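You operate a simulated robot arm through the tools that you are given. There is no shell and no other tool. Be economical: measure what you need, move in short steps, check, and stop when the job is done.

Carry out the task below with a simulated two-armed robot. There is one attempt and no reset: what you move stays moved.

TASK
On the left cork mat, fold the blue towel in half and then in half again.

The check looks at the end state, three seconds after you hand in, the way a careful person would. Anything else that was tipped, shoved, dropped, spilled or broken makes it a failure. Flat cloth is picked up by pressing the open fingertips on it (5 to 10 N) and closing them slowly along it; thin cloth reads only 2 to 8 mm in the jaws.

THE ROBOT
Two 7-joint arms with two-finger parallel grippers on one trunk, on a base that drives. Base frame: it is fixed to the floor where the robot stands at the start and does not move with it; the origin is under the middle of the robot, x ahead of it, y to its left, z up. Units: m, rad, N and s.
The left shoulder is at the start at [0.07, 0.134, 1.076], the right one opposite. Places, roughly: left cork mat [0.5, 0, 0.8]. Payload 1.57 kg a hand.
The tool frame of a hand sits at the grasp point between the pads (the TCP): z along the fingers, y along the line on which they close. The tips reach 0.03 m beyond it. The gripper opens to 0.08 m. The fingers are 0.017 m wide and 0.012 m thick; the gripper's body (0.04 by 0.082 m) begins 0.08 m behind the TCP.
Orientation is that of the tool frame in the base frame, as a unit quaternion [x, y, z, w]. With the fingers straight down and closing along the base's y, the tool's x points along the base's -x, its y along +y and its z along -z.

THE INTERFACE
- The arms move only by the tool jog_arm. It takes "left_plan", "right_plan" or both (then of equal length, played together; a hand with none holds still); each is a list of rows, each a list of 7 numbers: the shift along the tool's x, y, z in units of 100 mm (1.0 is 100 mm), then the turn, a rotation vector about the tool's x, y, z in units of 180 degrees (1.0 is 180 degrees), then the opening, from 0 (shut) to 1 (fully open). In form: [[tx, ty, tz, rx, ry, rz, hand], ...]. A call has 1 to 10 rows; each row is the pose to reach, as a shift and turn from the pose commanded when the call began, along the tool's axes at that moment. A call with a number of a shift or a turn outside -1 to 1 is refused whole. Each row takes 0.2 s and may step no farther than 0.05 m and 0.15 rad from the row before; otherwise, or with a gripper value out of range, the whole call is refused. Where a pose cannot be reached the arm comes as near as it can. A force on the tool above 40 N (or 10 N above the force at the start of the call, whichever is more), or a blocked arm, ends the call early, and 0.2 s more pass. Each finger travels about 0.153 m/s and halts on what it meets, pressing with about 42 N; the grip force reading is that of the motor and also rises with nothing between the fingers. The clock runs only during rows and for 0.2 s after the last one: add rows that repeat a pose to give the fingers time. The reply holds the time, the measured pose of the TCP, the force on the tool along the base axes, the opening and the grip force, in the units named above and with some noise.
- Cameras (640 x 400 px; columns grow to the right, rows downward): "scene" is now at [0.1285, 0.0086, 1.2859]; the picture's right is [0.07, -1.00, 0.00], its down [-0.74, -0.05, -0.67] and it looks along [0.67, 0.05, -0.74] (base axes); focal length 271 px, centre (320, 200). "left" rides on the left gripper at [0.072, 0.007, -0.122] in its tool frame; the picture's right is [-0.09, 1.00, 0.00], its down [-0.84, -0.08, -0.54] and it looks along [-0.54, -0.05, 0.84] (tool axes); focal length 238 px, centre (320, 200). "right" rides on the right gripper at [0.072, -0.007, -0.122] in its tool frame; the picture's right is [0.09, 1.00, 0.00], its down [-0.84, 0.08, -0.54] and it looks along [-0.54, 0.05, 0.84] (tool axes); focal length 238 px, centre (320, 200).
- capture(camera): a new picture of that camera. The clock stands still meanwhile.
- lift_body(by): slides the trunk up (or, below 0, down) by that many m; the arms and the scene camera ride with it, the base frame stays. It gives what a move gives, with no picture.
- base_move(legs): drives the robot by 1 to 6 legs, each [ahead, left, turn to the left] in m, m and rad, along the robot's own axes; the way and the turn of a leg run together, so that a leg with both is an arc; at most 1.5 m and 3.142 rad a leg. The arms and the cameras ride along, it lands a little off, and it stops where it bumps. It gives what a move gives.
- pan_tilt(pan, tilt): turns the head with the scene camera to pan (to the left, within 1.501 rad either way) and tilt (down, from -0.506 to 1.204), counted from straight ahead of the robot. It gives what a move gives.
- measure_at(camera, pixels): there is no depth. For up to 12 entries [column, row, z] of the newest picture of that camera ("zoom" is the newest enlarged one), the place [x, y] in the base frame at which the ray of that pixel passes the height z, good to about 0.002 m. The clock stands still meanwhile.
- close_up(camera, box): a new picture of the part [left, top, right, bottom] of that camera's present view, enlarged. The clock stands still meanwhile.
- job_done(): hands the job in; it is judged then, once.

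Go step by step. Measure first, check grasps and placings, and put right what went wrong. The budget is 80 turns and 70 pictures, counting those below and the enlarged ones. Unless the task says otherwise, let go and move clear before handing in, and close with one line.

The tools are called after "Call:" as name(argument=value, ...) on one line, values as JSON. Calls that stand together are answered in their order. jog_arm: Moves the arms, as the interface text tells. Its arguments: {"type":"object","properties":{"left_plan":{"type":"array"},"right_plan":{"type":"array"}},"required":[]} The other tools are called the same way: lift_body (by) slides the trunk up or down; base_move (legs) drives the base; pan_tilt (pan, tilt) turns the head that bears the scene camera; capture (camera) takes a picture; measure_at (camera, pixels) gives the place at which the rays of pixels pass given heights; close_up (camera, box) takes an enlarged picture of a part of a camera's view; job_done () hands the job in.

At the start:

```text
time: 0.0
left_eef_pos: [0.488, 0.2316, 1.0132]
left_tcp_rot: [0.0, 1.0, 0.0, 0.0]
left_ft_force: [-0.2, -0.3, 0.3]
left_gripper_width: 0.0801
left_grasp_force: 0.1
right_eef_pos: [0.4678, -0.2288, 0.9726]
right_tcp_rot: [0.001, 1.0, 0.0, 0.0]
right_ft_force: [0.1, 0.0, -0.7]
right_gripper_width: 0.0801
right_grasp_force: 0.1
trunk travel left (down, up): [-0.65, 0.29]
robot x, y, heading: [-0.0046, 0.0014, 0.001]
head pan, tilt: [0.072, 0.838]
```

scene: 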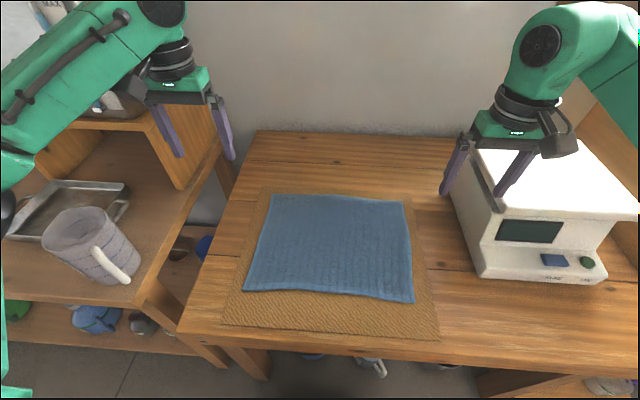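
right: 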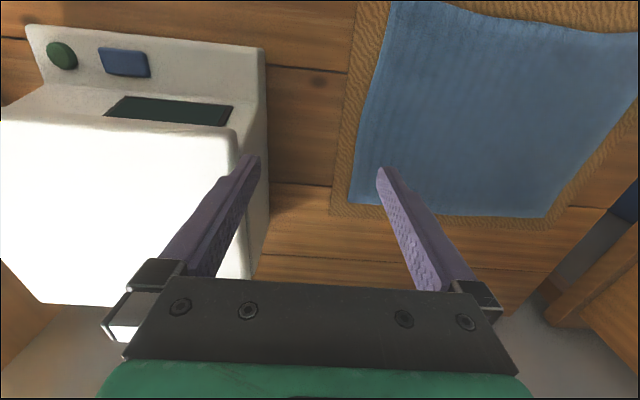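
left: 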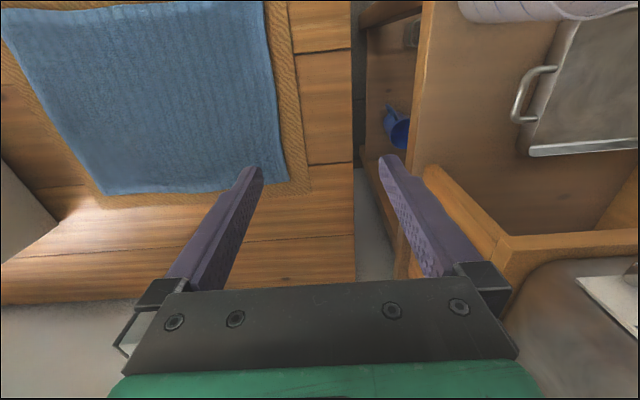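

The scene picture shows the towel flat, with corners at about (271,195), (405,200), (413,303) and (244,290). I measure these and the mat corners.

Call:
measure_at(camera="scene", pixels=[[271, 195, 0.72], [405, 200, 0.72], [413, 303, 0.72], [244, 290, 0.72], [263, 190, 0.715], [412, 195, 0.715], [440, 339, 0.715], [222, 324, 0.715], [335, 298, 0.72], [490, 278, 0.72], [450, 190, 0.8], [185, 330, 0.713]])

Call:
close_up(camera="scene", box=[220, 180, 460, 330])

```text
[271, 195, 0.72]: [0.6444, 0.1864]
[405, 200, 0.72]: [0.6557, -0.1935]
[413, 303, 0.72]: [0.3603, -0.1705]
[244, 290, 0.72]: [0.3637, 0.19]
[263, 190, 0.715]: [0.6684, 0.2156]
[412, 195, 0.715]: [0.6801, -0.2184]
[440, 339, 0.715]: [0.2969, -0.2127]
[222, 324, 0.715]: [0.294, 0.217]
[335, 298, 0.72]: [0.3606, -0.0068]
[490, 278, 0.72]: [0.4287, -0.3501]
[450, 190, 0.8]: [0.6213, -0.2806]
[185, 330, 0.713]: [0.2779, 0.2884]
```

```text
2.67 times, centred on (340, 255) of scene
```

zoom: 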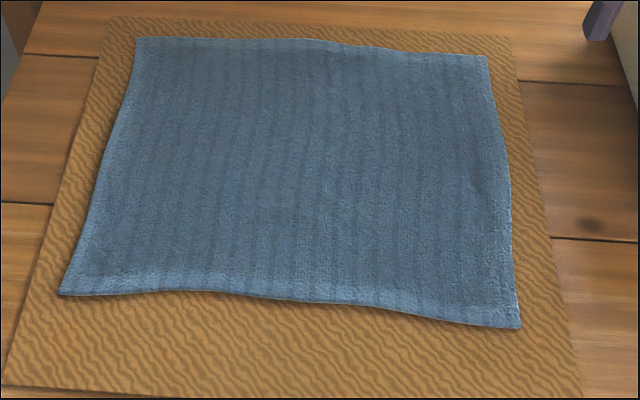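

The towel spans about x 0.362–0.65 and y −0.18 to 0.19. I'll fold the far edge toward the robot with both hands, then fold the strip sideways with one hand. The far corners are a little out of reach, so I drive slightly forward first.

Call:
base_move(legs=[[0.07, 0, 0]])

```text
time: 1.0
left_eef_pos: [0.5574, 0.2312, 1.0129]
left_tcp_rot: [0.0, 1.0, 0.0, 0.001]
left_ft_force: [-0.7, -0.8, -0.1]
left_gripper_width: 0.0801
left_grasp_force: 0.1
right_eef_pos: [0.538, -0.2285, 0.9721]
right_tcp_rot: [0.0, 1.0, 0.0, 0.0]
right_ft_force: [0.7, -0.3, 0.4]
right_gripper_width: 0.08
right_grasp_force: 0.0
trunk travel left (down, up): [-0.65, 0.29]
robot x, y, heading: [0.0711, 0.0003, -0.004]
head pan, tilt: [0.072, 0.838]
```

The base moved cleanly, so I now bring both hands over the far corners while still high.

Call:
jog_arm(left_plan=[[-0.2, -0.13, 0.25, 0, 0, 0, 0.75], [-0.4, -0.26, 0.5, 0, 0, 0, 0.5], [-0.6, -0.4, 0.75, 0, 0, 0, 0.5], [-0.78, -0.53, 1.0, 0, 0, 0, 0.5], [-0.78, -0.53, 1.0, 0, 0, 0, 0.5]], right_plan=[[-0.25, 0.11, 0.18, 0, 0, 0, 0.75], [-0.5, 0.22, 0.36, 0, 0, 0, 0.5], [-0.75, 0.33, 0.54, 0, 0, 0, 0.5], [-1.0, 0.45, 0.7, 0, 0, 0, 0.5], [-1.0, 0.45, 0.7, 0, 0, 0, 0.5]])

```text
time: 2.2
left_eef_pos: [0.6341, 0.1793, 0.9115]
left_tcp_rot: [0.0, 1.0, 0.0, 0.001]
left_ft_force: [-0.6, 0.5, 0.6]
left_gripper_width: 0.0399
left_grasp_force: 0.0
right_eef_pos: [0.6384, -0.1846, 0.9038]
right_tcp_rot: [0.0, 1.0, 0.0, 0.001]
right_ft_force: [0.6, 0.0, -0.4]
right_gripper_width: 0.0399
right_grasp_force: 0.0
trunk travel left (down, up): [-0.65, 0.29]
robot x, y, heading: [0.0725, -0.0015, 0.001]
head pan, tilt: [0.072, 0.838]
```

Both hands are over the far corners at z≈0.91. I go down to about 0.80 and look.

Call:
jog_arm(left_plan=[[0, 0, 0.35, 0, 0, 0, 0.5], [0, 0, 0.7, 0, 0, 0, 0.5], [0, 0, 1.0, 0, 0, 0, 0.5]], right_plan=[[0, 0, 0.35, 0, 0, 0, 0.5], [0, 0, 0.7, 0, 0, 0, 0.5], [0, 0, 1.0, 0, 0, 0, 0.5]])

Call:
capture(camera="left")

Call:
capture(camera="right")

Call:
capture(camera="scene")

```text
time: 3.0
left_eef_pos: [0.6357, 0.1773, 0.8125]
left_tcp_rot: [-0.001, 1.0, 0.0, 0.0]
left_ft_force: [0.0, -0.1, 0.8]
left_gripper_width: 0.04
left_grasp_force: 0.0
right_eef_pos: [0.6385, -0.1852, 0.8016]
right_tcp_rot: [-0.001, 1.0, 0.0, -0.001]
right_ft_force: [0.3, 0.4, -0.2]
right_gripper_width: 0.0396
right_grasp_force: 0.0
trunk travel left (down, up): [-0.65, 0.29]
robot x, y, heading: [0.0724, 0.0021, -0.004]
head pan, tilt: [0.072, 0.838]
```

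```text
65 pictures are left
```

left: 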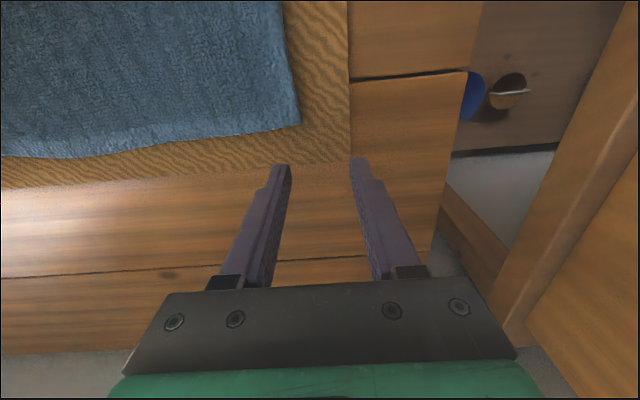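

```text
64 pictures are left
```

right: 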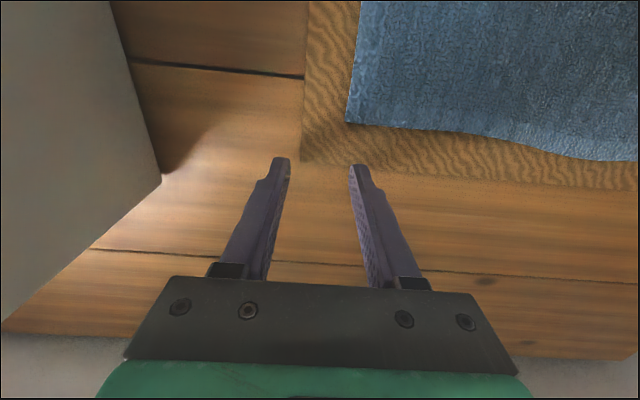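

```text
63 pictures are left
```

scene: 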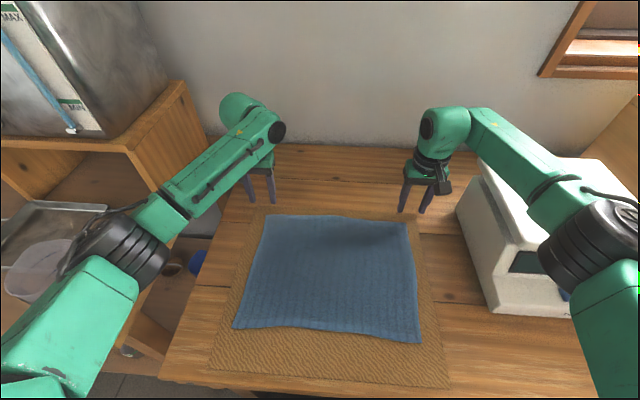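

The wrist pictures look toward +x: the far corners are at left (300,124) and right (346,124). I measure these corners with the wrist cameras.

Call:
measure_at(camera="left", pixels=[[300, 124, 0.72], [283, 20, 0.72], [200, 138, 0.72], [90, 155, 0.72], [350, 162, 0.715]])

Call:
measure_at(camera="right", pixels=[[346, 124, 0.72], [362, 20, 0.72], [470, 132, 0.72], [600, 160, 0.72], [300, 160, 0.715]])

Call:
measure_at(camera="scene", pixels=[[266, 215, 0.72], [406, 222, 0.72], [421, 342, 0.72], [233, 327, 0.72]])

```text
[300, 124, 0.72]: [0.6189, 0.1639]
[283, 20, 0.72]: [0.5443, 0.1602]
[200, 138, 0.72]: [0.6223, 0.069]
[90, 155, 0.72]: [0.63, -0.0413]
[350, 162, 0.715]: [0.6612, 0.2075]
```

```text
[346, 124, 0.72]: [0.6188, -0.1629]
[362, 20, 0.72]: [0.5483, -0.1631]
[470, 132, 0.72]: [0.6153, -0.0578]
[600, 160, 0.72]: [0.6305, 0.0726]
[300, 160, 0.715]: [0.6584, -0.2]
```

```text
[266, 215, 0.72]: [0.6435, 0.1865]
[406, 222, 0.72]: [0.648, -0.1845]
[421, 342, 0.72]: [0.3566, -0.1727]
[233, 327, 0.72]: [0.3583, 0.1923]
```

The wrist and scene measurements disagree, which suggests the height assumption is off. I check the scene camera against the known fingertip positions.

Call:
measure_at(camera="scene", pixels=[[250, 203, 0.7825], [273, 203, 0.7825], [402, 211, 0.7716], [422, 213, 0.7716], [266, 215, 0.75], [266, 215, 0.765], [406, 222, 0.75], [406, 222, 0.765], [421, 342, 0.76], [233, 327, 0.76]])

Call:
measure_at(camera="left", pixels=[[300, 124, 0.75], [300, 124, 0.765], [350, 162, 0.74], [350, 162, 0.755]])

Call:
close_up(camera="scene", box=[200, 160, 460, 322])

```text
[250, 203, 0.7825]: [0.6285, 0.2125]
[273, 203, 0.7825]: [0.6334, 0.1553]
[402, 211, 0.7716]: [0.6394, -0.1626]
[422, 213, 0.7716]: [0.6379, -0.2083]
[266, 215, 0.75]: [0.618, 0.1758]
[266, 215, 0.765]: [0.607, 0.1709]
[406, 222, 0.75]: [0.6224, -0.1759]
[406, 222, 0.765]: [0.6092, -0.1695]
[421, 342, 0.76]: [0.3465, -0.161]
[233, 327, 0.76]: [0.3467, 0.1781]
```

```text
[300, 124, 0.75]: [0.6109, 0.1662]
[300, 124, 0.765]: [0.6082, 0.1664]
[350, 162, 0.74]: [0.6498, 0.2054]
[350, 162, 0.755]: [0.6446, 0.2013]
```

```text
2.46 times, centred on (330, 241) of scene
```

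zoom: 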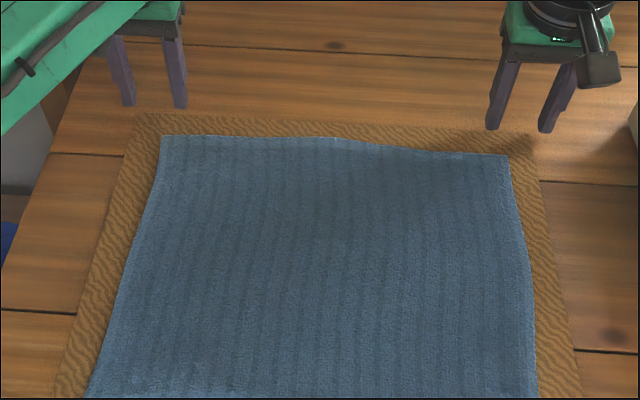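

Fingertip checks show that both cameras are sound, so the surface is really at z≈0.76. That puts the far corners at about (0.608, 0.168) and (0.61, −0.17). I shift over them with a slight rise before touching down.

Call:
jog_arm(left_plan=[[0.2, -0.07, -0.1, 0, 0, 0, 0.5], [0.39, -0.14, -0.1, 0, 0, 0, 0.5], [0.39, -0.14, -0.1, 0, 0, 0, 0.5]], right_plan=[[0.2, 0.1, -0.2, 0, 0, 0, 0.5], [0.39, 0.2, -0.2, 0, 0, 0, 0.5], [0.39, 0.2, -0.2, 0, 0, 0, 0.5]])

Call:
capture(camera="left")

Call:
capture(camera="right")

```text
time: 3.8
left_eef_pos: [0.5949, 0.1635, 0.8213]
left_tcp_rot: [0.0, 1.0, 0.0, -0.001]
left_ft_force: [0.1, 0.3, 0.2]
left_gripper_width: 0.0399
left_grasp_force: 0.1
right_eef_pos: [0.5979, -0.1635, 0.8218]
right_tcp_rot: [0.0, 1.0, 0.0, 0.0]
right_ft_force: [-0.3, -0.2, 0.3]
right_gripper_width: 0.04
right_grasp_force: 0.1
trunk travel left (down, up): [-0.65, 0.29]
robot x, y, heading: [0.0751, -0.001, 0.001]
head pan, tilt: [0.072, 0.838]
```

```text
61 pictures are left
```

left: 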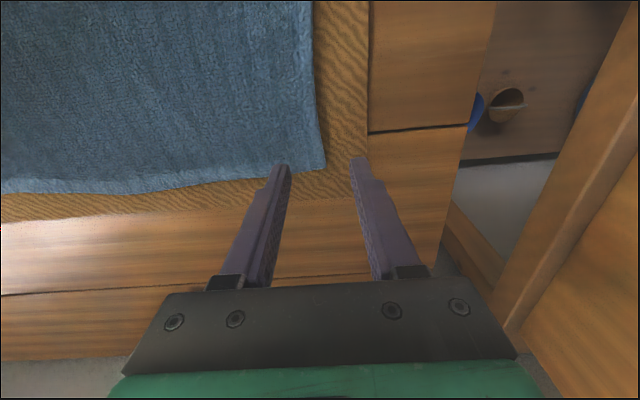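

```text
60 pictures are left
```

right: 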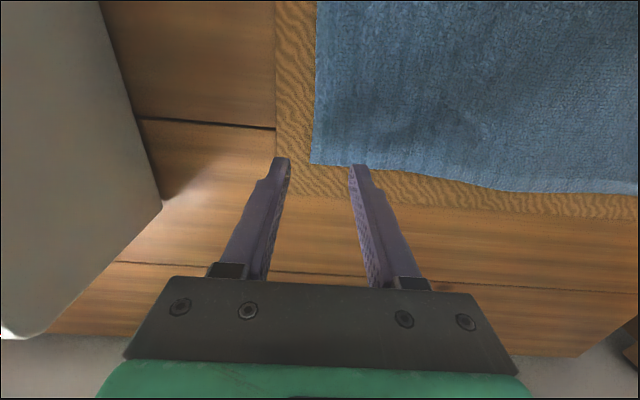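

I confirm the corner locations at z 0.755 before descending.

Call:
measure_at(camera="left", pixels=[[325, 169, 0.755], [325, 169, 0.74], [200, 183, 0.755]])

Call:
measure_at(camera="right", pixels=[[311, 163, 0.755], [311, 163, 0.74], [450, 176, 0.755]])

```text
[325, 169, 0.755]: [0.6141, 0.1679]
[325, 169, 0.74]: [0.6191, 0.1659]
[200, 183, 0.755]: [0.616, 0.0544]
```

```text
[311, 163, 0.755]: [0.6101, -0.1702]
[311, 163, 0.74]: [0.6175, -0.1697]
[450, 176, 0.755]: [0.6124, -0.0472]
```

The corners are confirmed at (0.614, 0.168) and (0.610, −0.170). I descend most of the way and then feel for contact.

Call:
jog_arm(left_plan=[[-0.06, -0.02, 0.15, 0, 0, 0, 0.5], [-0.06, -0.02, 0.28, 0, 0, 0, 0.5], [-0.06, -0.02, 0.28, 0, 0, 0, 0.5]], right_plan=[[-0.03, 0.02, 0.15, 0, 0, 0, 0.5], [-0.03, 0.02, 0.28, 0, 0, 0, 0.5], [-0.03, 0.02, 0.28, 0, 0, 0, 0.5]])

Call:
capture(camera="left")

Call:
capture(camera="right")

```text
time: 4.6
left_eef_pos: [0.602, 0.1626, 0.7965]
left_tcp_rot: [0.0, 1.0, 0.0, 0.001]
left_ft_force: [0.0, 0.6, 5.3]
left_gripper_width: 0.0399
left_grasp_force: 0.0
right_eef_pos: [0.5998, -0.1624, 0.796]
right_tcp_rot: [0.0, 1.0, 0.001, 0.002]
right_ft_force: [1.4, -0.3, 8.0]
right_gripper_width: 0.0394
right_grasp_force: 0.1
trunk travel left (down, up): [-0.65, 0.29]
robot x, y, heading: [0.0711, 0.003, 0.002]
head pan, tilt: [0.072, 0.838]
```

```text
59 pictures are left
```

left: 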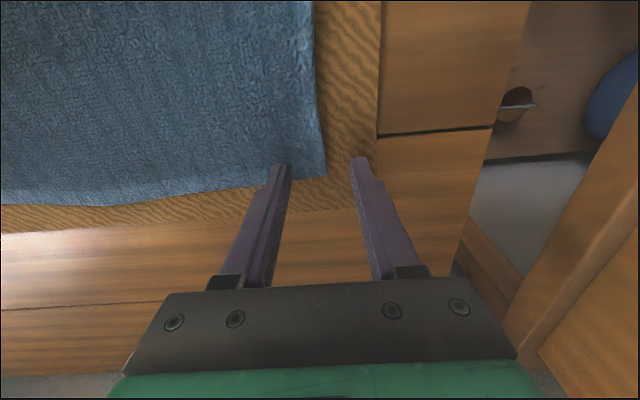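

```text
58 pictures are left
```

right: 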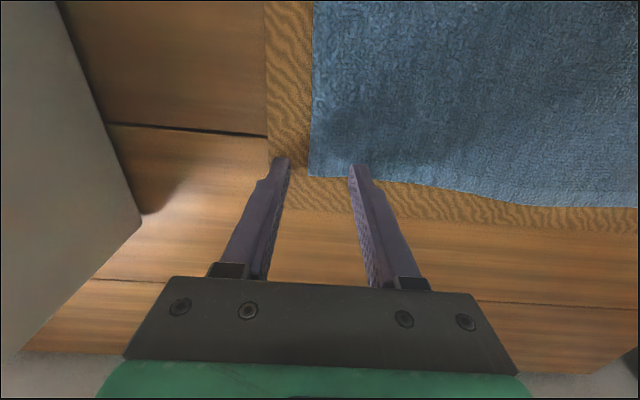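

Both hands are in contact at 5–8 N, with the tips at about 0.766. I close slowly.

Call:
jog_arm(left_plan=[[0, 0, 0, 0, 0, 0, 0.45], [0, 0, 0, 0, 0, 0, 0.4], [0, 0, 0, 0, 0, 0, 0.35], [0, 0, 0, 0, 0, 0, 0.3], [0, 0, 0, 0, 0, 0, 0.25], [0, 0, 0, 0, 0, 0, 0.2], [0, 0, 0, 0, 0, 0, 0.15], [0, 0, 0, 0, 0, 0, 0.1], [0, 0, 0, 0, 0, 0, 0.05], [0, 0, 0, 0, 0, 0, 0]], right_plan=[[0, 0, 0, 0, 0, 0, 0.45], [0, 0, 0, 0, 0, 0, 0.4], [0, 0, 0, 0, 0, 0, 0.35], [0, 0, 0, 0, 0, 0, 0.3], [0, 0, 0, 0, 0, 0, 0.25], [0, 0, 0, 0, 0, 0, 0.2], [0, 0, 0, 0, 0, 0, 0.15], [0, 0, 0, 0, 0, 0, 0.1], [0, 0, 0, 0, 0, 0, 0.05], [0, 0, 0, 0, 0, 0, 0]])

Call:
capture(camera="left")

Call:
capture(camera="right")

```text
time: 6.8
left_eef_pos: [0.5996, 0.1626, 0.7968]
left_tcp_rot: [0.0, 1.0, -0.001, 0.002]
left_ft_force: [-0.1, -7.9, 6.5]
left_gripper_width: 0.0024
left_grasp_force: 24.2
right_eef_pos: [0.5999, -0.1619, 0.7959]
right_tcp_rot: [-0.001, 1.0, 0.0, 0.001]
right_ft_force: [-0.6, 8.5, 8.6]
right_gripper_width: 0.0041
right_grasp_force: 25.0
trunk travel left (down, up): [-0.65, 0.29]
robot x, y, heading: [0.0701, 0.0015, -0.004]
head pan, tilt: [0.072, 0.838]
```

```text
57 pictures are left
```

left: 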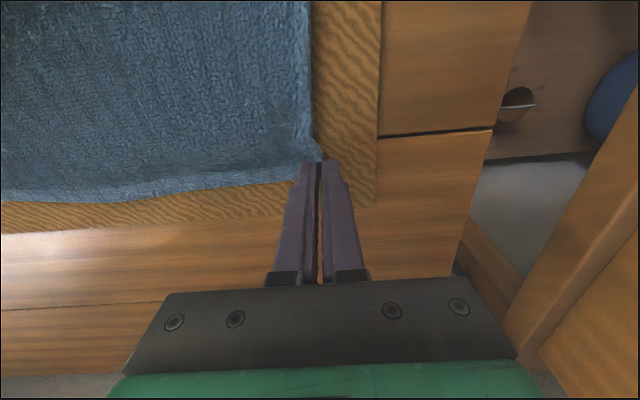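

```text
56 pictures are left
```

right: 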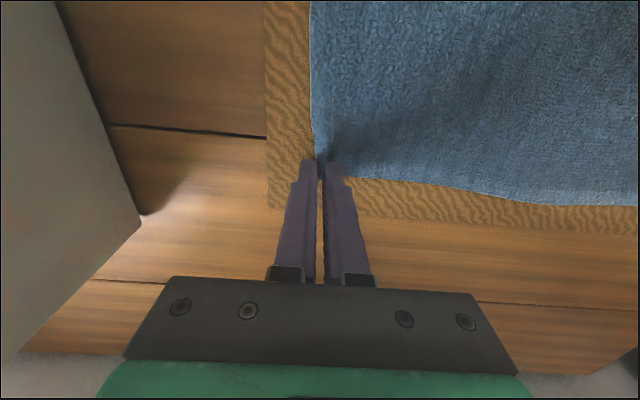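

The jaws read 2.4 and 4.1 mm, so both hands seem to hold cloth. I lift a little to test.

Call:
jog_arm(left_plan=[[0.02, 0, -0.15, 0, 0, 0, 0], [0.05, 0, -0.3, 0, 0, 0, 0], [0.1, 0, -0.45, 0, 0, 0, 0], [0.1, 0, -0.45, 0, 0, 0, 0]], right_plan=[[0.02, 0, -0.15, 0, 0, 0, 0], [0.05, 0, -0.3, 0, 0, 0, 0], [0.1, 0, -0.45, 0, 0, 0, 0], [0.1, 0, -0.45, 0, 0, 0, 0]])

Call:
capture(camera="scene")

```text
time: 7.8
left_eef_pos: [0.5921, 0.1624, 0.8379]
left_tcp_rot: [0.001, 1.0, 0.0, 0.0]
left_ft_force: [0.0, -6.0, -0.6]
left_gripper_width: 0.0024
left_grasp_force: 23.8
right_eef_pos: [0.5918, -0.1617, 0.8391]
right_tcp_rot: [0.0, 1.0, 0.0, 0.0]
right_ft_force: [-0.6, 7.5, -0.4]
right_gripper_width: 0.004
right_grasp_force: 24.3
trunk travel left (down, up): [-0.65, 0.29]
robot x, y, heading: [0.0703, 0.0011, 0.0]
head pan, tilt: [0.072, 0.838]
```

```text
55 pictures are left
```

scene: 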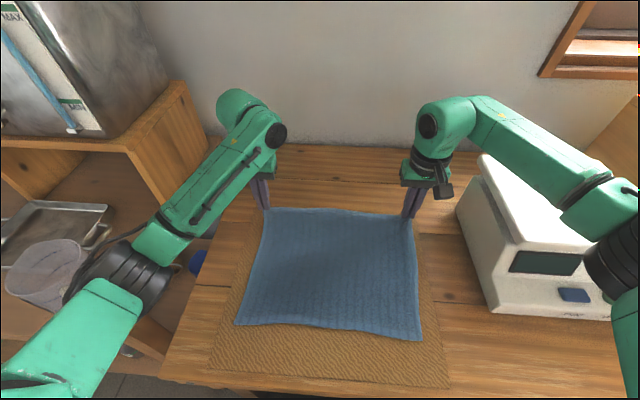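

Both corners are held and rising. I carry them along an arc toward the robot.

Call:
jog_arm(left_plan=[[0.12, -0.02, -0.15, 0, 0, 0, 0], [0.24, -0.03, -0.28, 0, 0, 0, 0], [0.36, -0.03, -0.38, 0, 0, 0, 0], [0.48, -0.03, -0.46, 0, 0, 0, 0], [0.62, -0.03, -0.53, 0, 0, 0, 0], [0.76, -0.03, -0.58, 0, 0, 0, 0], [0.9, -0.03, -0.61, 0, 0, 0, 0], [0.98, -0.03, -0.62, 0, 0, 0, 0]], right_plan=[[0.12, 0.02, -0.15, 0, 0, 0, 0], [0.24, 0.03, -0.28, 0, 0, 0, 0], [0.36, 0.03, -0.38, 0, 0, 0, 0], [0.48, 0.03, -0.46, 0, 0, 0, 0], [0.62, 0.03, -0.53, 0, 0, 0, 0], [0.76, 0.03, -0.58, 0, 0, 0, 0], [0.9, 0.03, -0.61, 0, 0, 0, 0], [0.98, 0.03, -0.62, 0, 0, 0, 0]])

Call:
capture(camera="scene")

```text
time: 9.6
left_eef_pos: [0.4928, 0.1594, 0.9012]
left_tcp_rot: [0.001, 1.0, -0.001, 0.0]
left_ft_force: [0.3, -2.0, -0.4]
left_gripper_width: 0.0022
left_grasp_force: 23.9
right_eef_pos: [0.4942, -0.158, 0.901]
right_tcp_rot: [0.0, 1.0, 0.0, -0.001]
right_ft_force: [-0.2, 2.2, -0.2]
right_gripper_width: 0.0038
right_grasp_force: 23.8
trunk travel left (down, up): [-0.65, 0.29]
robot x, y, heading: [0.0714, 0.0036, -0.002]
head pan, tilt: [0.072, 0.838]
```

```text
54 pictures are left
```

scene: 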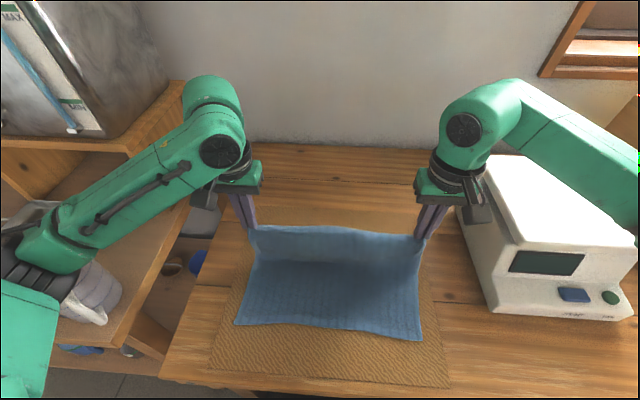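

The towel stands up nicely between the hands. The left elbow looks near the measuring cup, so I check that side before retracting further.

Call:
pan_tilt(pan=0.7, tilt=0.8)

Call:
capture(camera="scene")

```text
time: 10.6
left_eef_pos: [0.4951, 0.1593, 0.9018]
left_tcp_rot: [-0.001, 1.0, 0.0, -0.001]
left_ft_force: [-0.7, -2.1, 0.2]
left_gripper_width: 0.0026
left_grasp_force: 24.4
right_eef_pos: [0.4938, -0.158, 0.9008]
right_tcp_rot: [0.0, 1.0, 0.0, 0.001]
right_ft_force: [0.1, 2.4, -0.2]
right_gripper_width: 0.0037
right_grasp_force: 24.6
trunk travel left (down, up): [-0.65, 0.29]
robot x, y, heading: [0.0704, 0.0027, 0.004]
head pan, tilt: [0.7, 0.799]
```

```text
53 pictures are left
```

scene: 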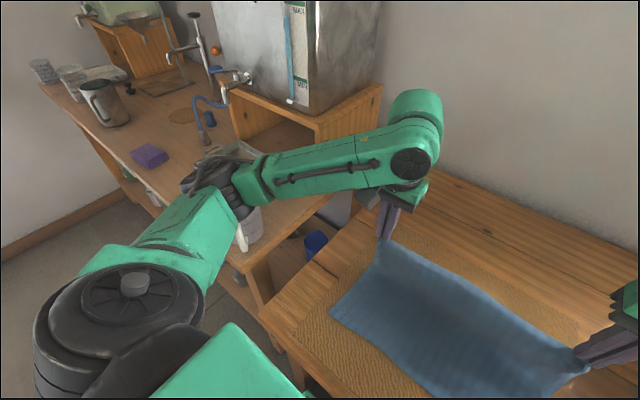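

I estimate the elbow height and the cup height from rays.

Call:
measure_at(camera="scene", pixels=[[215, 185, 0.9], [215, 185, 1.0], [215, 185, 1.05], [410, 165, 1.05], [410, 165, 1.0], [240, 250, 0.76], [250, 225, 0.76], [240, 230, 0.9], [140, 320, 1.08]])

Call:
close_up(camera="scene", box=[120, 110, 360, 260])

```text
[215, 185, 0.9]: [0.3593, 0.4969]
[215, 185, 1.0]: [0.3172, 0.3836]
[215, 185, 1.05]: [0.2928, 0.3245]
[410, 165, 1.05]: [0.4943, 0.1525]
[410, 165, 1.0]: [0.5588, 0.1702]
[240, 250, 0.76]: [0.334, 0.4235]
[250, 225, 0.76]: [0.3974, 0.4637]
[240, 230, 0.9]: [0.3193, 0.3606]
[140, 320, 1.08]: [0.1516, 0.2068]
```

```text
2.67 times, centred on (240, 185) of scene
```

zoom: 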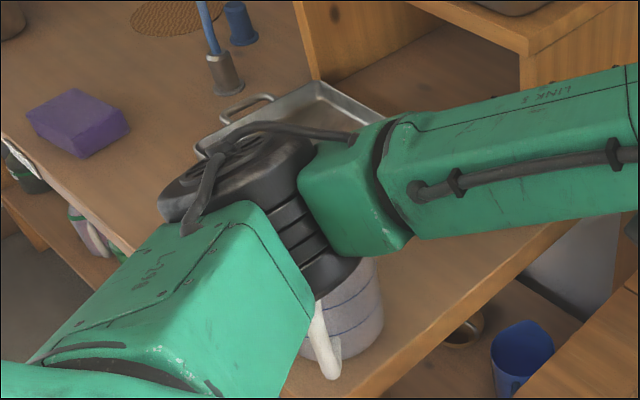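

The elbow passes close over the cup, so pulling the arm in is risky. Driving the base back moves the hands and the elbow together, away from the cup. I do that in two parts.

Call:
base_move(legs=[[-0.065, 0, 0]])

Call:
pan_tilt(pan=0.07, tilt=0.84)

Call:
capture(camera="scene")

```text
time: 11.6
left_eef_pos: [0.43, 0.1589, 0.9011]
left_tcp_rot: [-0.001, 1.0, 0.0, 0.0]
left_ft_force: [-0.7, -3.3, 0.6]
left_gripper_width: 0.0022
left_grasp_force: 23.8
right_eef_pos: [0.4308, -0.1589, 0.9012]
right_tcp_rot: [0.0, 1.0, 0.0, 0.0]
right_ft_force: [-0.8, 2.4, -0.7]
right_gripper_width: 0.0037
right_grasp_force: 23.9
trunk travel left (down, up): [-0.65, 0.29]
robot x, y, heading: [0.0034, -0.0046, -0.003]
head pan, tilt: [0.7, 0.799]
```

```text
time: 12.7
left_eef_pos: [0.4301, 0.1598, 0.9021]
left_tcp_rot: [-0.001, 1.0, 0.0, -0.001]
left_ft_force: [0.3, -1.9, 0.0]
left_gripper_width: 0.0022
left_grasp_force: 23.5
right_eef_pos: [0.4304, -0.1587, 0.9019]
right_tcp_rot: [0.0, 1.0, 0.0, -0.001]
right_ft_force: [0.9, 2.4, 0.1]
right_gripper_width: 0.0036
right_grasp_force: 24.2
trunk travel left (down, up): [-0.65, 0.29]
robot x, y, heading: [0.0041, -0.0013, -0.003]
head pan, tilt: [0.07, 0.84]
```

```text
51 pictures are left
```

scene: 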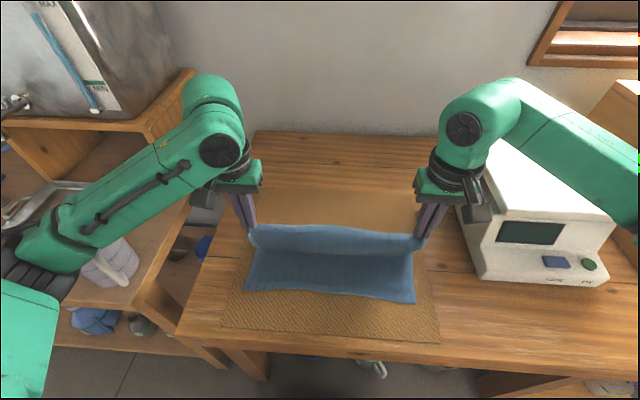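

The towel follows well and the elbow is moving clear of the cup. I lower a little, then drive back the rest.

Call:
jog_arm(left_plan=[[0, 0, 0.15, 0, 0, 0, 0], [0, 0, 0.3, 0, 0, 0, 0]], right_plan=[[0, 0, 0.15, 0, 0, 0, 0], [0, 0, 0.3, 0, 0, 0, 0]])

Call:
base_move(legs=[[-0.067, 0, 0]])

Call:
capture(camera="scene")

```text
time: 13.2
left_eef_pos: [0.4301, 0.1585, 0.8706]
left_tcp_rot: [0.001, 1.0, 0.0, 0.0]
left_ft_force: [-0.6, -1.8, -0.3]
left_gripper_width: 0.0022
left_grasp_force: 23.4
right_eef_pos: [0.4307, -0.1579, 0.8705]
right_tcp_rot: [-0.002, 1.0, 0.0, 0.0]
right_ft_force: [-0.2, 1.0, 0.1]
right_gripper_width: 0.0034
right_grasp_force: 24.1
trunk travel left (down, up): [-0.65, 0.29]
robot x, y, heading: [0.0074, -0.0003, 0.002]
head pan, tilt: [0.07, 0.84]
```

```text
time: 14.2
left_eef_pos: [0.3629, 0.1601, 0.8707]
left_tcp_rot: [-0.001, 1.0, 0.0, 0.0]
left_ft_force: [-0.1, -1.4, -0.5]
left_gripper_width: 0.0022
left_grasp_force: 23.6
right_eef_pos: [0.3646, -0.1569, 0.8699]
right_tcp_rot: [0.0, 1.0, 0.0, 0.0]
right_ft_force: [0.1, 2.1, -0.7]
right_gripper_width: 0.0035
right_grasp_force: 24.4
trunk travel left (down, up): [-0.65, 0.29]
robot x, y, heading: [-0.0599, 0.0036, 0.003]
head pan, tilt: [0.07, 0.84]
```

```text
50 pictures are left
```

scene: 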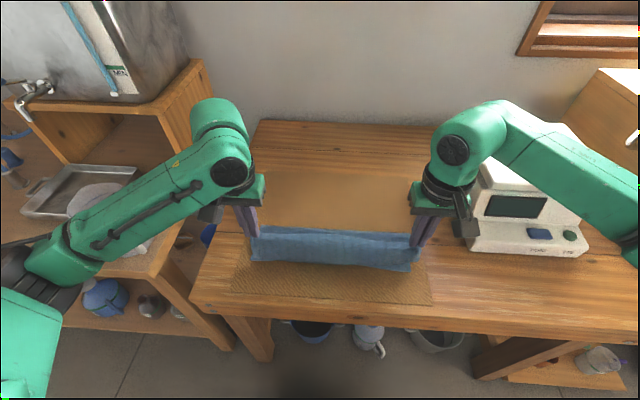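

I check where the near edge now lies: (250,262), (412,271).

Call:
measure_at(camera="scene", pixels=[[250, 262, 0.766], [412, 271, 0.766], [330, 265, 0.766]])

Call:
close_up(camera="scene", box=[210, 180, 450, 330])

```text
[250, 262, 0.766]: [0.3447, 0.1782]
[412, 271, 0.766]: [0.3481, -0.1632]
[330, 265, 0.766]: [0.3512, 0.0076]
```

```text
2.67 times, centred on (330, 255) of scene
```

zoom: 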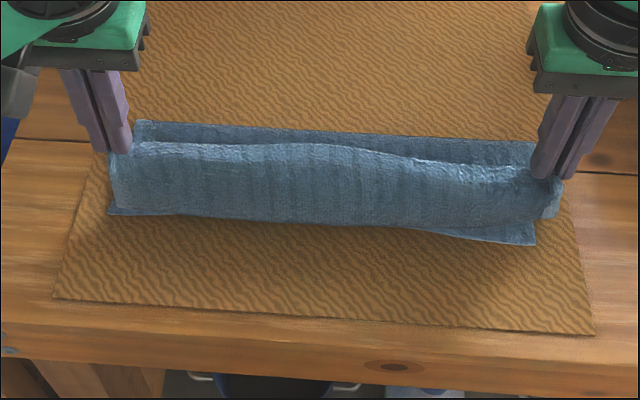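

The near edge is still at x≈0.346 and y 0.178 to −0.163. I shift 6 mm left and lower the corners onto the near edge.

Call:
jog_arm(left_plan=[[0.01, 0.03, 0.15, 0, 0, 0, 0], [0.03, 0.06, 0.3, 0, 0, 0, 0], [0.04, 0.07, 0.45, 0, 0, 0, 0], [0.05, 0.08, 0.58, 0, 0, 0, 0], [0.05, 0.08, 0.67, 0, 0, 0, 0], [0.05, 0.08, 0.67, 0, 0, 0, 0]], right_plan=[[0.01, 0.03, 0.15, 0, 0, 0, 0], [0.03, 0.06, 0.3, 0, 0, 0, 0], [0.05, 0.07, 0.45, 0, 0, 0, 0], [0.06, 0.07, 0.58, 0, 0, 0, 0], [0.06, 0.07, 0.67, 0, 0, 0, 0], [0.06, 0.07, 0.67, 0, 0, 0, 0]])

Call:
close_up(camera="scene", box=[210, 180, 450, 330])

```text
time: 15.7
left_eef_pos: [0.359, 0.1662, 0.8042]
left_tcp_rot: [-0.001, 1.0, 0.001, 0.0]
left_ft_force: [1.0, -2.1, 1.4]
left_gripper_width: 0.0023
left_grasp_force: 23.9
right_eef_pos: [0.3575, -0.1513, 0.8052]
right_tcp_rot: [0.0, 1.0, -0.001, 0.001]
right_ft_force: [0.8, 2.8, 0.4]
right_gripper_width: 0.0036
right_grasp_force: 24.2
trunk travel left (down, up): [-0.65, 0.29]
robot x, y, heading: [-0.0623, -0.0001, 0.004]
head pan, tilt: [0.07, 0.84]
```

```text
2.67 times, centred on (330, 255) of scene
```

zoom: 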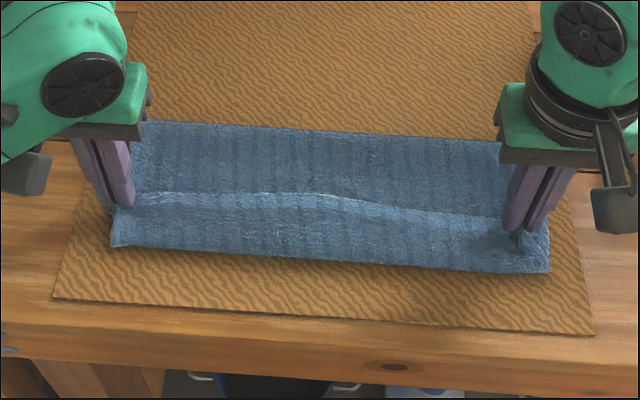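

The front edge now sits lower in the picture, around (112,243)–(548,270) in the zoom. I measure it.

Call:
measure_at(camera="zoom", pixels=[[112, 243, 0.77], [548, 270, 0.77], [330, 260, 0.77], [330, 195, 0.79], [125, 207, 0.77], [525, 232, 0.77], [140, 122, 0.77], [500, 143, 0.77], [112, 243, 0.785]])

Call:
capture(camera="left")

Call:
capture(camera="right")

```text
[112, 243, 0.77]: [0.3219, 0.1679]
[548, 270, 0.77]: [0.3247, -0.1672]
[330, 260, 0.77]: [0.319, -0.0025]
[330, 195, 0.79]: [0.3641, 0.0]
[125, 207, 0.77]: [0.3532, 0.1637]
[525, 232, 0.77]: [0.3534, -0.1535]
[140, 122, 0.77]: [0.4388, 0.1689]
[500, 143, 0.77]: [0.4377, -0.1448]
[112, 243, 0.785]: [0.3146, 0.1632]
```

```text
47 pictures are left
```

left: 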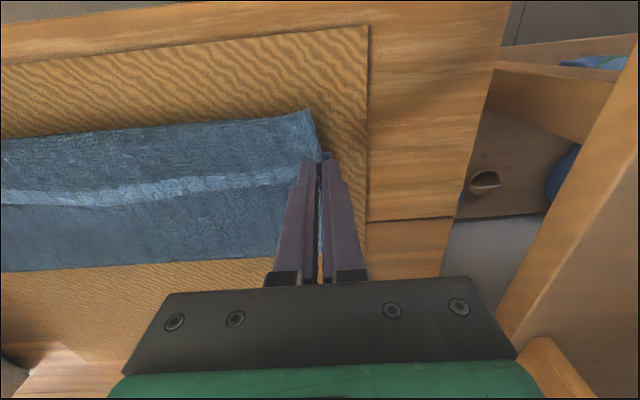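

```text
46 pictures are left
```

right: 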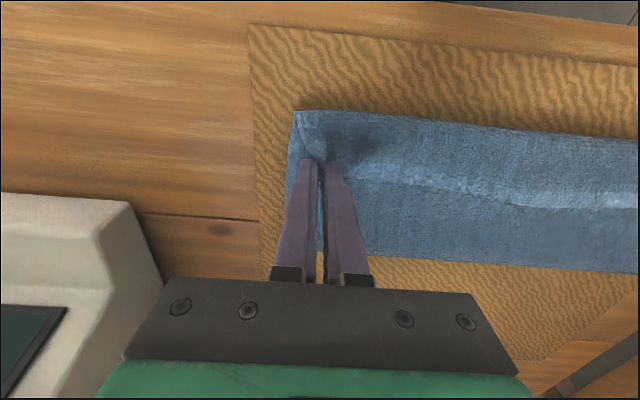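

It isn't clear whether the front panel is the bottom layer or the flap, so I zoom in.

Call:
close_up(camera="right", box=[250, 80, 450, 205])

Call:
close_up(camera="left", box=[190, 80, 390, 205])

Call:
close_up(camera="scene", box=[240, 220, 340, 282])

```text
3.20 times, centred on (350, 142) of right
```

zoom: 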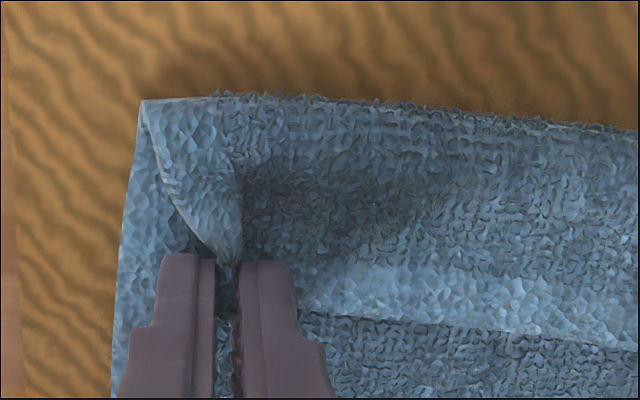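

```text
3.20 times, centred on (290, 142) of left
```

zoom: 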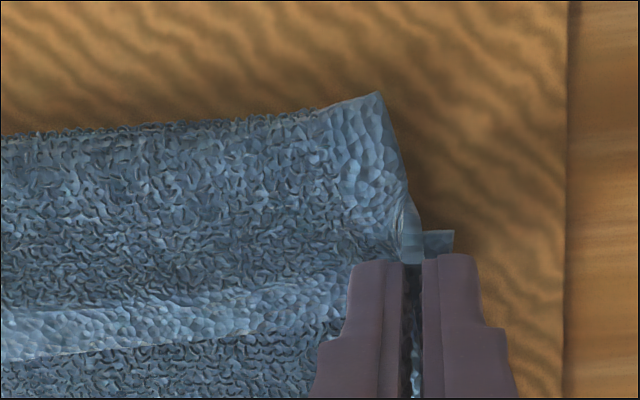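

```text
6.40 times, centred on (290, 251) of scene
```

zoom: 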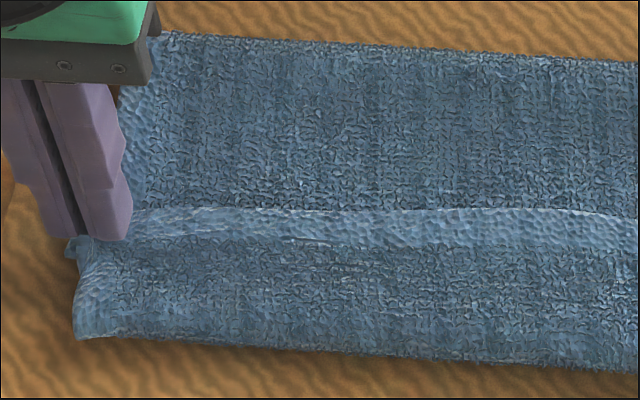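

The close-ups show that the hem at the ridge (x≈0.365) points away from me. The upper layer doubles forward to x≈0.322, because a pinch along y doesn't turn the edge over. I'll undo this cleanly by retracing to the flat state, then regrip the far edge with the fingers closing across it (along x). First I go up and drive the base forward.

Call:
jog_arm(left_plan=[[0, -0.02, -0.2, 0, 0, 0, 0], [0, -0.04, -0.4, 0, 0, 0, 0], [0, -0.06, -0.65, 0, 0, 0, 0]], right_plan=[[0, -0.02, -0.2, 0, 0, 0, 0], [0, -0.04, -0.4, 0, 0, 0, 0], [0, -0.06, -0.65, 0, 0, 0, 0]])

Call:
base_move(legs=[[0.07, 0, 0]])

Call:
jog_arm(left_plan=[[0, 0, -0.1, 0, 0, 0, 0], [0, 0, -0.2, 0, 0, 0, 0]], right_plan=[[0, 0, -0.1, 0, 0, 0, 0], [0, 0, -0.2, 0, 0, 0, 0]])

Call:
base_move(legs=[[0.065, 0, 0]])

Call:
capture(camera="scene")

```text
time: 16.4
left_eef_pos: [0.3595, 0.1608, 0.8695]
left_tcp_rot: [0.0, 1.0, 0.0, 0.0]
left_ft_force: [-0.1, -1.8, 0.7]
left_gripper_width: 0.0024
left_grasp_force: 23.9
right_eef_pos: [0.3587, -0.157, 0.8692]
right_tcp_rot: [0.0, 1.0, 0.0, 0.0]
right_ft_force: [-0.2, 2.4, -1.2]
right_gripper_width: 0.0036
right_grasp_force: 24.3
trunk travel left (down, up): [-0.65, 0.29]
robot x, y, heading: [-0.0618, 0.0014, 0.001]
head pan, tilt: [0.07, 0.84]
```

```text
time: 17.5
left_eef_pos: [0.4298, 0.1605, 0.8687]
left_tcp_rot: [0.0, 1.0, -0.001, 0.0]
left_ft_force: [-0.1, -1.9, -0.2]
left_gripper_width: 0.0022
left_grasp_force: 23.6
right_eef_pos: [0.4286, -0.1578, 0.8692]
right_tcp_rot: [-0.001, 1.0, 0.0, -0.001]
right_ft_force: [-0.3, 1.7, 0.6]
right_gripper_width: 0.0036
right_grasp_force: 24.5
trunk travel left (down, up): [-0.65, 0.29]
robot x, y, heading: [0.0104, 0.0007, -0.0]
head pan, tilt: [0.07, 0.84]
```

```text
time: 18.1
left_eef_pos: [0.4294, 0.1608, 0.8893]
left_tcp_rot: [0.0, 1.0, 0.001, -0.001]
left_ft_force: [0.4, -2.4, 0.5]
left_gripper_width: 0.0023
left_grasp_force: 23.4
right_eef_pos: [0.4295, -0.1563, 0.8891]
right_tcp_rot: [0.001, 1.0, 0.0, 0.0]
right_ft_force: [-0.4, 2.9, -0.4]
right_gripper_width: 0.0036
right_grasp_force: 24.5
trunk travel left (down, up): [-0.65, 0.29]
robot x, y, heading: [0.0091, 0.0025, -0.001]
head pan, tilt: [0.07, 0.84]
```

```text
time: 19.1
left_eef_pos: [0.4948, 0.1603, 0.8888]
left_tcp_rot: [0.0, 1.0, 0.0, 0.0]
left_ft_force: [-0.5, -2.6, -0.4]
left_gripper_width: 0.0021
left_grasp_force: 23.6
right_eef_pos: [0.4933, -0.1573, 0.8899]
right_tcp_rot: [0.0, 1.0, -0.001, -0.001]
right_ft_force: [0.1, 2.3, -0.6]
right_gripper_width: 0.0039
right_grasp_force: 24.9
trunk travel left (down, up): [-0.65, 0.29]
robot x, y, heading: [0.0732, 0.0002, 0.002]
head pan, tilt: [0.07, 0.84]
```

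```text
42 pictures are left
```

scene: 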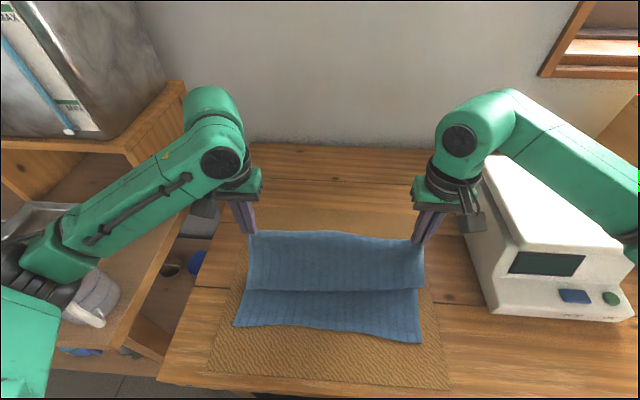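

It is unfolding, and the near edge is still in place. I continue outward and lay the far edge back.

Call:
jog_arm(left_plan=[[-0.15, 0, -0.3, 0, 0, 0, 0], [-0.35, 0, -0.3, 0, 0, 0, 0], [-0.55, 0.01, -0.15, 0, 0, 0, 0], [-0.72, 0.02, 0.1, 0, 0, 0, 0], [-0.88, 0.02, 0.38, 0, 0, 0, 0], [-0.98, 0.02, 0.65, 0, 0, 0, 0], [-1.0, 0.02, 0.85, 0, 0, 0, 0], [-1.0, 0.02, 0.85, 0, 0, 0, 0]], right_plan=[[-0.15, 0, -0.3, 0, 0, 0, 0], [-0.35, 0, -0.3, 0, 0, 0, 0], [-0.55, -0.01, -0.15, 0, 0, 0, 0], [-0.72, -0.02, 0.1, 0, 0, 0, 0], [-0.88, -0.02, 0.38, 0, 0, 0, 0], [-0.98, -0.02, 0.65, 0, 0, 0, 0], [-1.0, -0.02, 0.85, 0, 0, 0, 0], [-1.0, -0.02, 0.85, 0, 0, 0, 0]])

Call:
capture(camera="scene")

```text
time: 20.9
left_eef_pos: [0.5946, 0.1623, 0.8022]
left_tcp_rot: [0.001, 1.0, -0.001, 0.0]
left_ft_force: [0.5, -4.3, 0.6]
left_gripper_width: 0.0023
left_grasp_force: 24.0
right_eef_pos: [0.593, -0.1584, 0.8038]
right_tcp_rot: [0.0, 1.0, 0.0, 0.0]
right_ft_force: [-0.2, 4.7, 0.1]
right_gripper_width: 0.0036
right_grasp_force: 25.0
trunk travel left (down, up): [-0.65, 0.29]
robot x, y, heading: [0.0715, -0.0009, 0.004]
head pan, tilt: [0.07, 0.84]
```

```text
41 pictures are left
```

scene: 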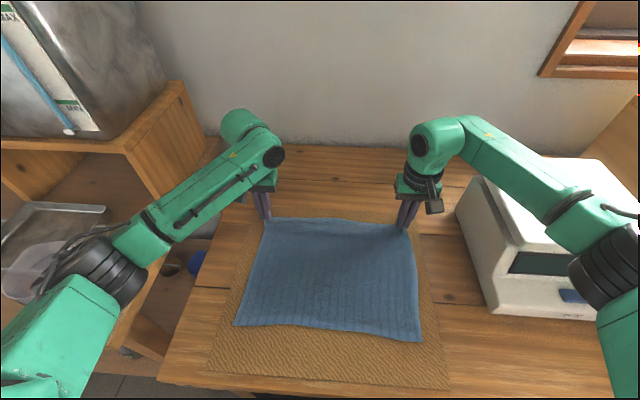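

The towel is flat again, so I set the edge down, open, and rise straight up.

Call:
jog_arm(left_plan=[[-0.06, 0.02, 0.05, 0, 0, 0, 0], [-0.06, 0.02, 0.05, 0, 0, 0, 0.15], [-0.06, 0.02, 0.05, 0, 0, 0, 0.35], [-0.06, 0.02, 0.05, 0, 0, 0, 0.5], [-0.06, 0.02, -0.1, 0, 0, 0, 0.5], [-0.06, 0.02, -0.4, 0, 0, 0, 0.5], [-0.06, 0.02, -0.6, 0, 0, 0, 0.5]], right_plan=[[-0.06, -0.03, 0.06, 0, 0, 0, 0], [-0.06, -0.03, 0.06, 0, 0, 0, 0.15], [-0.06, -0.03, 0.06, 0, 0, 0, 0.35], [-0.06, -0.03, 0.06, 0, 0, 0, 0.5], [-0.06, -0.03, -0.1, 0, 0, 0, 0.5], [-0.06, -0.03, -0.4, 0, 0, 0, 0.5], [-0.06, -0.03, -0.6, 0, 0, 0, 0.5]])

Call:
jog_arm(left_plan=[[0, 0, 0, 0, 0, -0.047, 0.4], [0, 0, 0, 0, 0, -0.094, 0.4], [0, 0, 0, 0, 0, -0.141, 0.4], [0, 0, 0, 0, 0, -0.188, 0.4], [0, 0, 0, 0, 0, -0.235, 0.4], [0, 0, 0, 0, 0, -0.282, 0.4], [0, 0, 0, 0, 0, -0.329, 0.4], [0, 0, 0, 0, 0, -0.376, 0.4], [0, 0, 0, 0, 0, -0.423, 0.4], [0, 0, 0, 0, 0, -0.47, 0.4]], right_plan=[[0, 0, 0, 0, 0, 0.047, 0.4], [0, 0, 0, 0, 0, 0.094, 0.4], [0, 0, 0, 0, 0, 0.141, 0.4], [0, 0, 0, 0, 0, 0.188, 0.4], [0, 0, 0, 0, 0, 0.235, 0.4], [0, 0, 0, 0, 0, 0.282, 0.4], [0, 0, 0, 0, 0, 0.329, 0.4], [0, 0, 0, 0, 0, 0.376, 0.4], [0, 0, 0, 0, 0, 0.423, 0.4], [0, 0, 0, 0, 0, 0.47, 0.4]])

Call:
jog_arm(left_plan=[[0, 0, 0, 0, 0, -0.03, 0.4], [0, 0, 0, 0, 0, -0.03, 0.4]], right_plan=[[0, 0, 0, 0, 0, 0.03, 0.4], [0, 0, 0, 0, 0, 0.03, 0.4]])

Call:
capture(camera="scene")

Call:
capture(camera="left")

Call:
capture(camera="right")

```text
time: 22.5
left_eef_pos: [0.5994, 0.1644, 0.8648]
left_tcp_rot: [0.0, 1.0, 0.0, 0.0]
left_ft_force: [0.3, 1.1, -0.4]
left_gripper_width: 0.0399
left_grasp_force: 0.0
right_eef_pos: [0.5987, -0.1635, 0.8639]
right_tcp_rot: [0.0, 1.0, 0.0, 0.0]
right_ft_force: [0.5, 1.1, 0.2]
right_gripper_width: 0.0398
right_grasp_force: 0.0
trunk travel left (down, up): [-0.65, 0.29]
robot x, y, heading: [0.0752, 0.0008, -0.001]
head pan, tilt: [0.07, 0.84]
```

```text
time: 24.7
left_eef_pos: [0.6005, 0.1646, 0.8635]
left_tcp_rot: [-0.674, 0.739, 0.0, 0.0]
left_ft_force: [-0.3, 0.4, 0.4]
left_gripper_width: 0.032
left_grasp_force: 0.0
right_eef_pos: [0.6003, -0.1622, 0.8649]
right_tcp_rot: [0.675, 0.738, 0.0, 0.0]
right_ft_force: [-0.8, -0.3, -0.2]
right_gripper_width: 0.0319
right_grasp_force: 0.1
trunk travel left (down, up): [-0.65, 0.29]
robot x, y, heading: [0.0752, -0.0003, -0.003]
head pan, tilt: [0.07, 0.84]
```

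```text
time: 25.3
left_eef_pos: [0.601, 0.1636, 0.8639]
left_tcp_rot: [0.708, -0.706, -0.001, 0.0]
left_ft_force: [-0.1, 0.3, 0.4]
left_gripper_width: 0.0322
left_grasp_force: 0.0
right_eef_pos: [0.5987, -0.1631, 0.865]
right_tcp_rot: [0.708, 0.707, 0.0, 0.0]
right_ft_force: [-0.1, -0.4, -0.6]
right_gripper_width: 0.0321
right_grasp_force: 0.1
trunk travel left (down, up): [-0.65, 0.29]
robot x, y, heading: [0.0753, 0.0003, -0.0]
head pan, tilt: [0.07, 0.84]
```

```text
40 pictures are left
```

scene: 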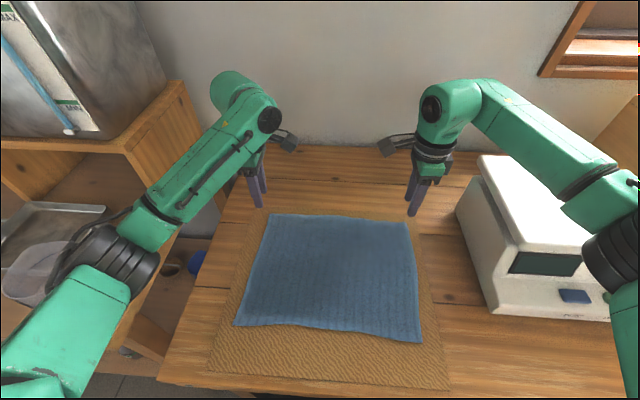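

```text
39 pictures are left
```

left: 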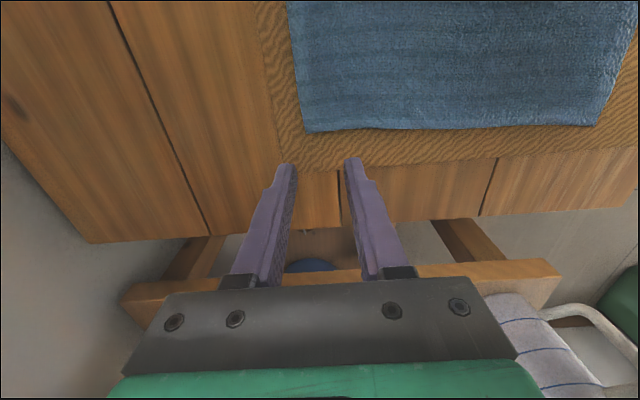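

```text
38 pictures are left
```

right: 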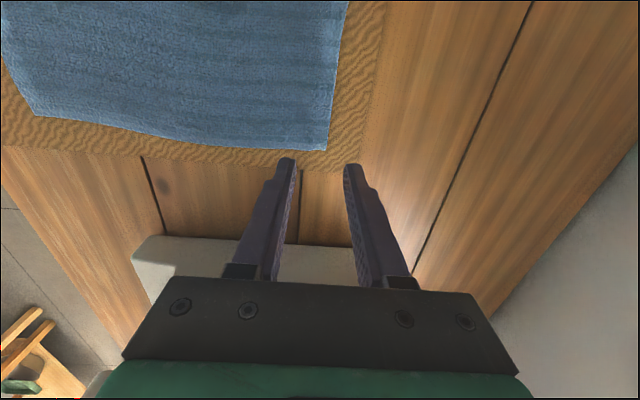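

The towel lies flat and both hands now close along x. I measure the corners at the true height of 0.766.

Call:
measure_at(camera="left", pixels=[[307, 131, 0.766], [296, 60, 0.766], [597, 125, 0.766]])

Call:
measure_at(camera="right", pixels=[[327, 151, 0.766], [338, 60, 0.766], [35, 116, 0.766]])

Call:
measure_at(camera="scene", pixels=[[267, 214, 0.766], [408, 223, 0.766], [423, 343, 0.766], [235, 326, 0.766], [320, 212, 0.766], [365, 219, 0.766]])

```text
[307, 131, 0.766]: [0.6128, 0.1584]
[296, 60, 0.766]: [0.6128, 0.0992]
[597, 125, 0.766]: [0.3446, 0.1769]
```

```text
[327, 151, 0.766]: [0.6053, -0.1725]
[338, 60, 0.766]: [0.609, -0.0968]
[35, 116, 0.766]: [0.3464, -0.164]
```

```text
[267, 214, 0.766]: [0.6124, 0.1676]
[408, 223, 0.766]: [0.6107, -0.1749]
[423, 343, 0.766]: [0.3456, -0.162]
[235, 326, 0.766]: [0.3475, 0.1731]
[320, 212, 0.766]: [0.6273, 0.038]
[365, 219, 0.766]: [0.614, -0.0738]
```

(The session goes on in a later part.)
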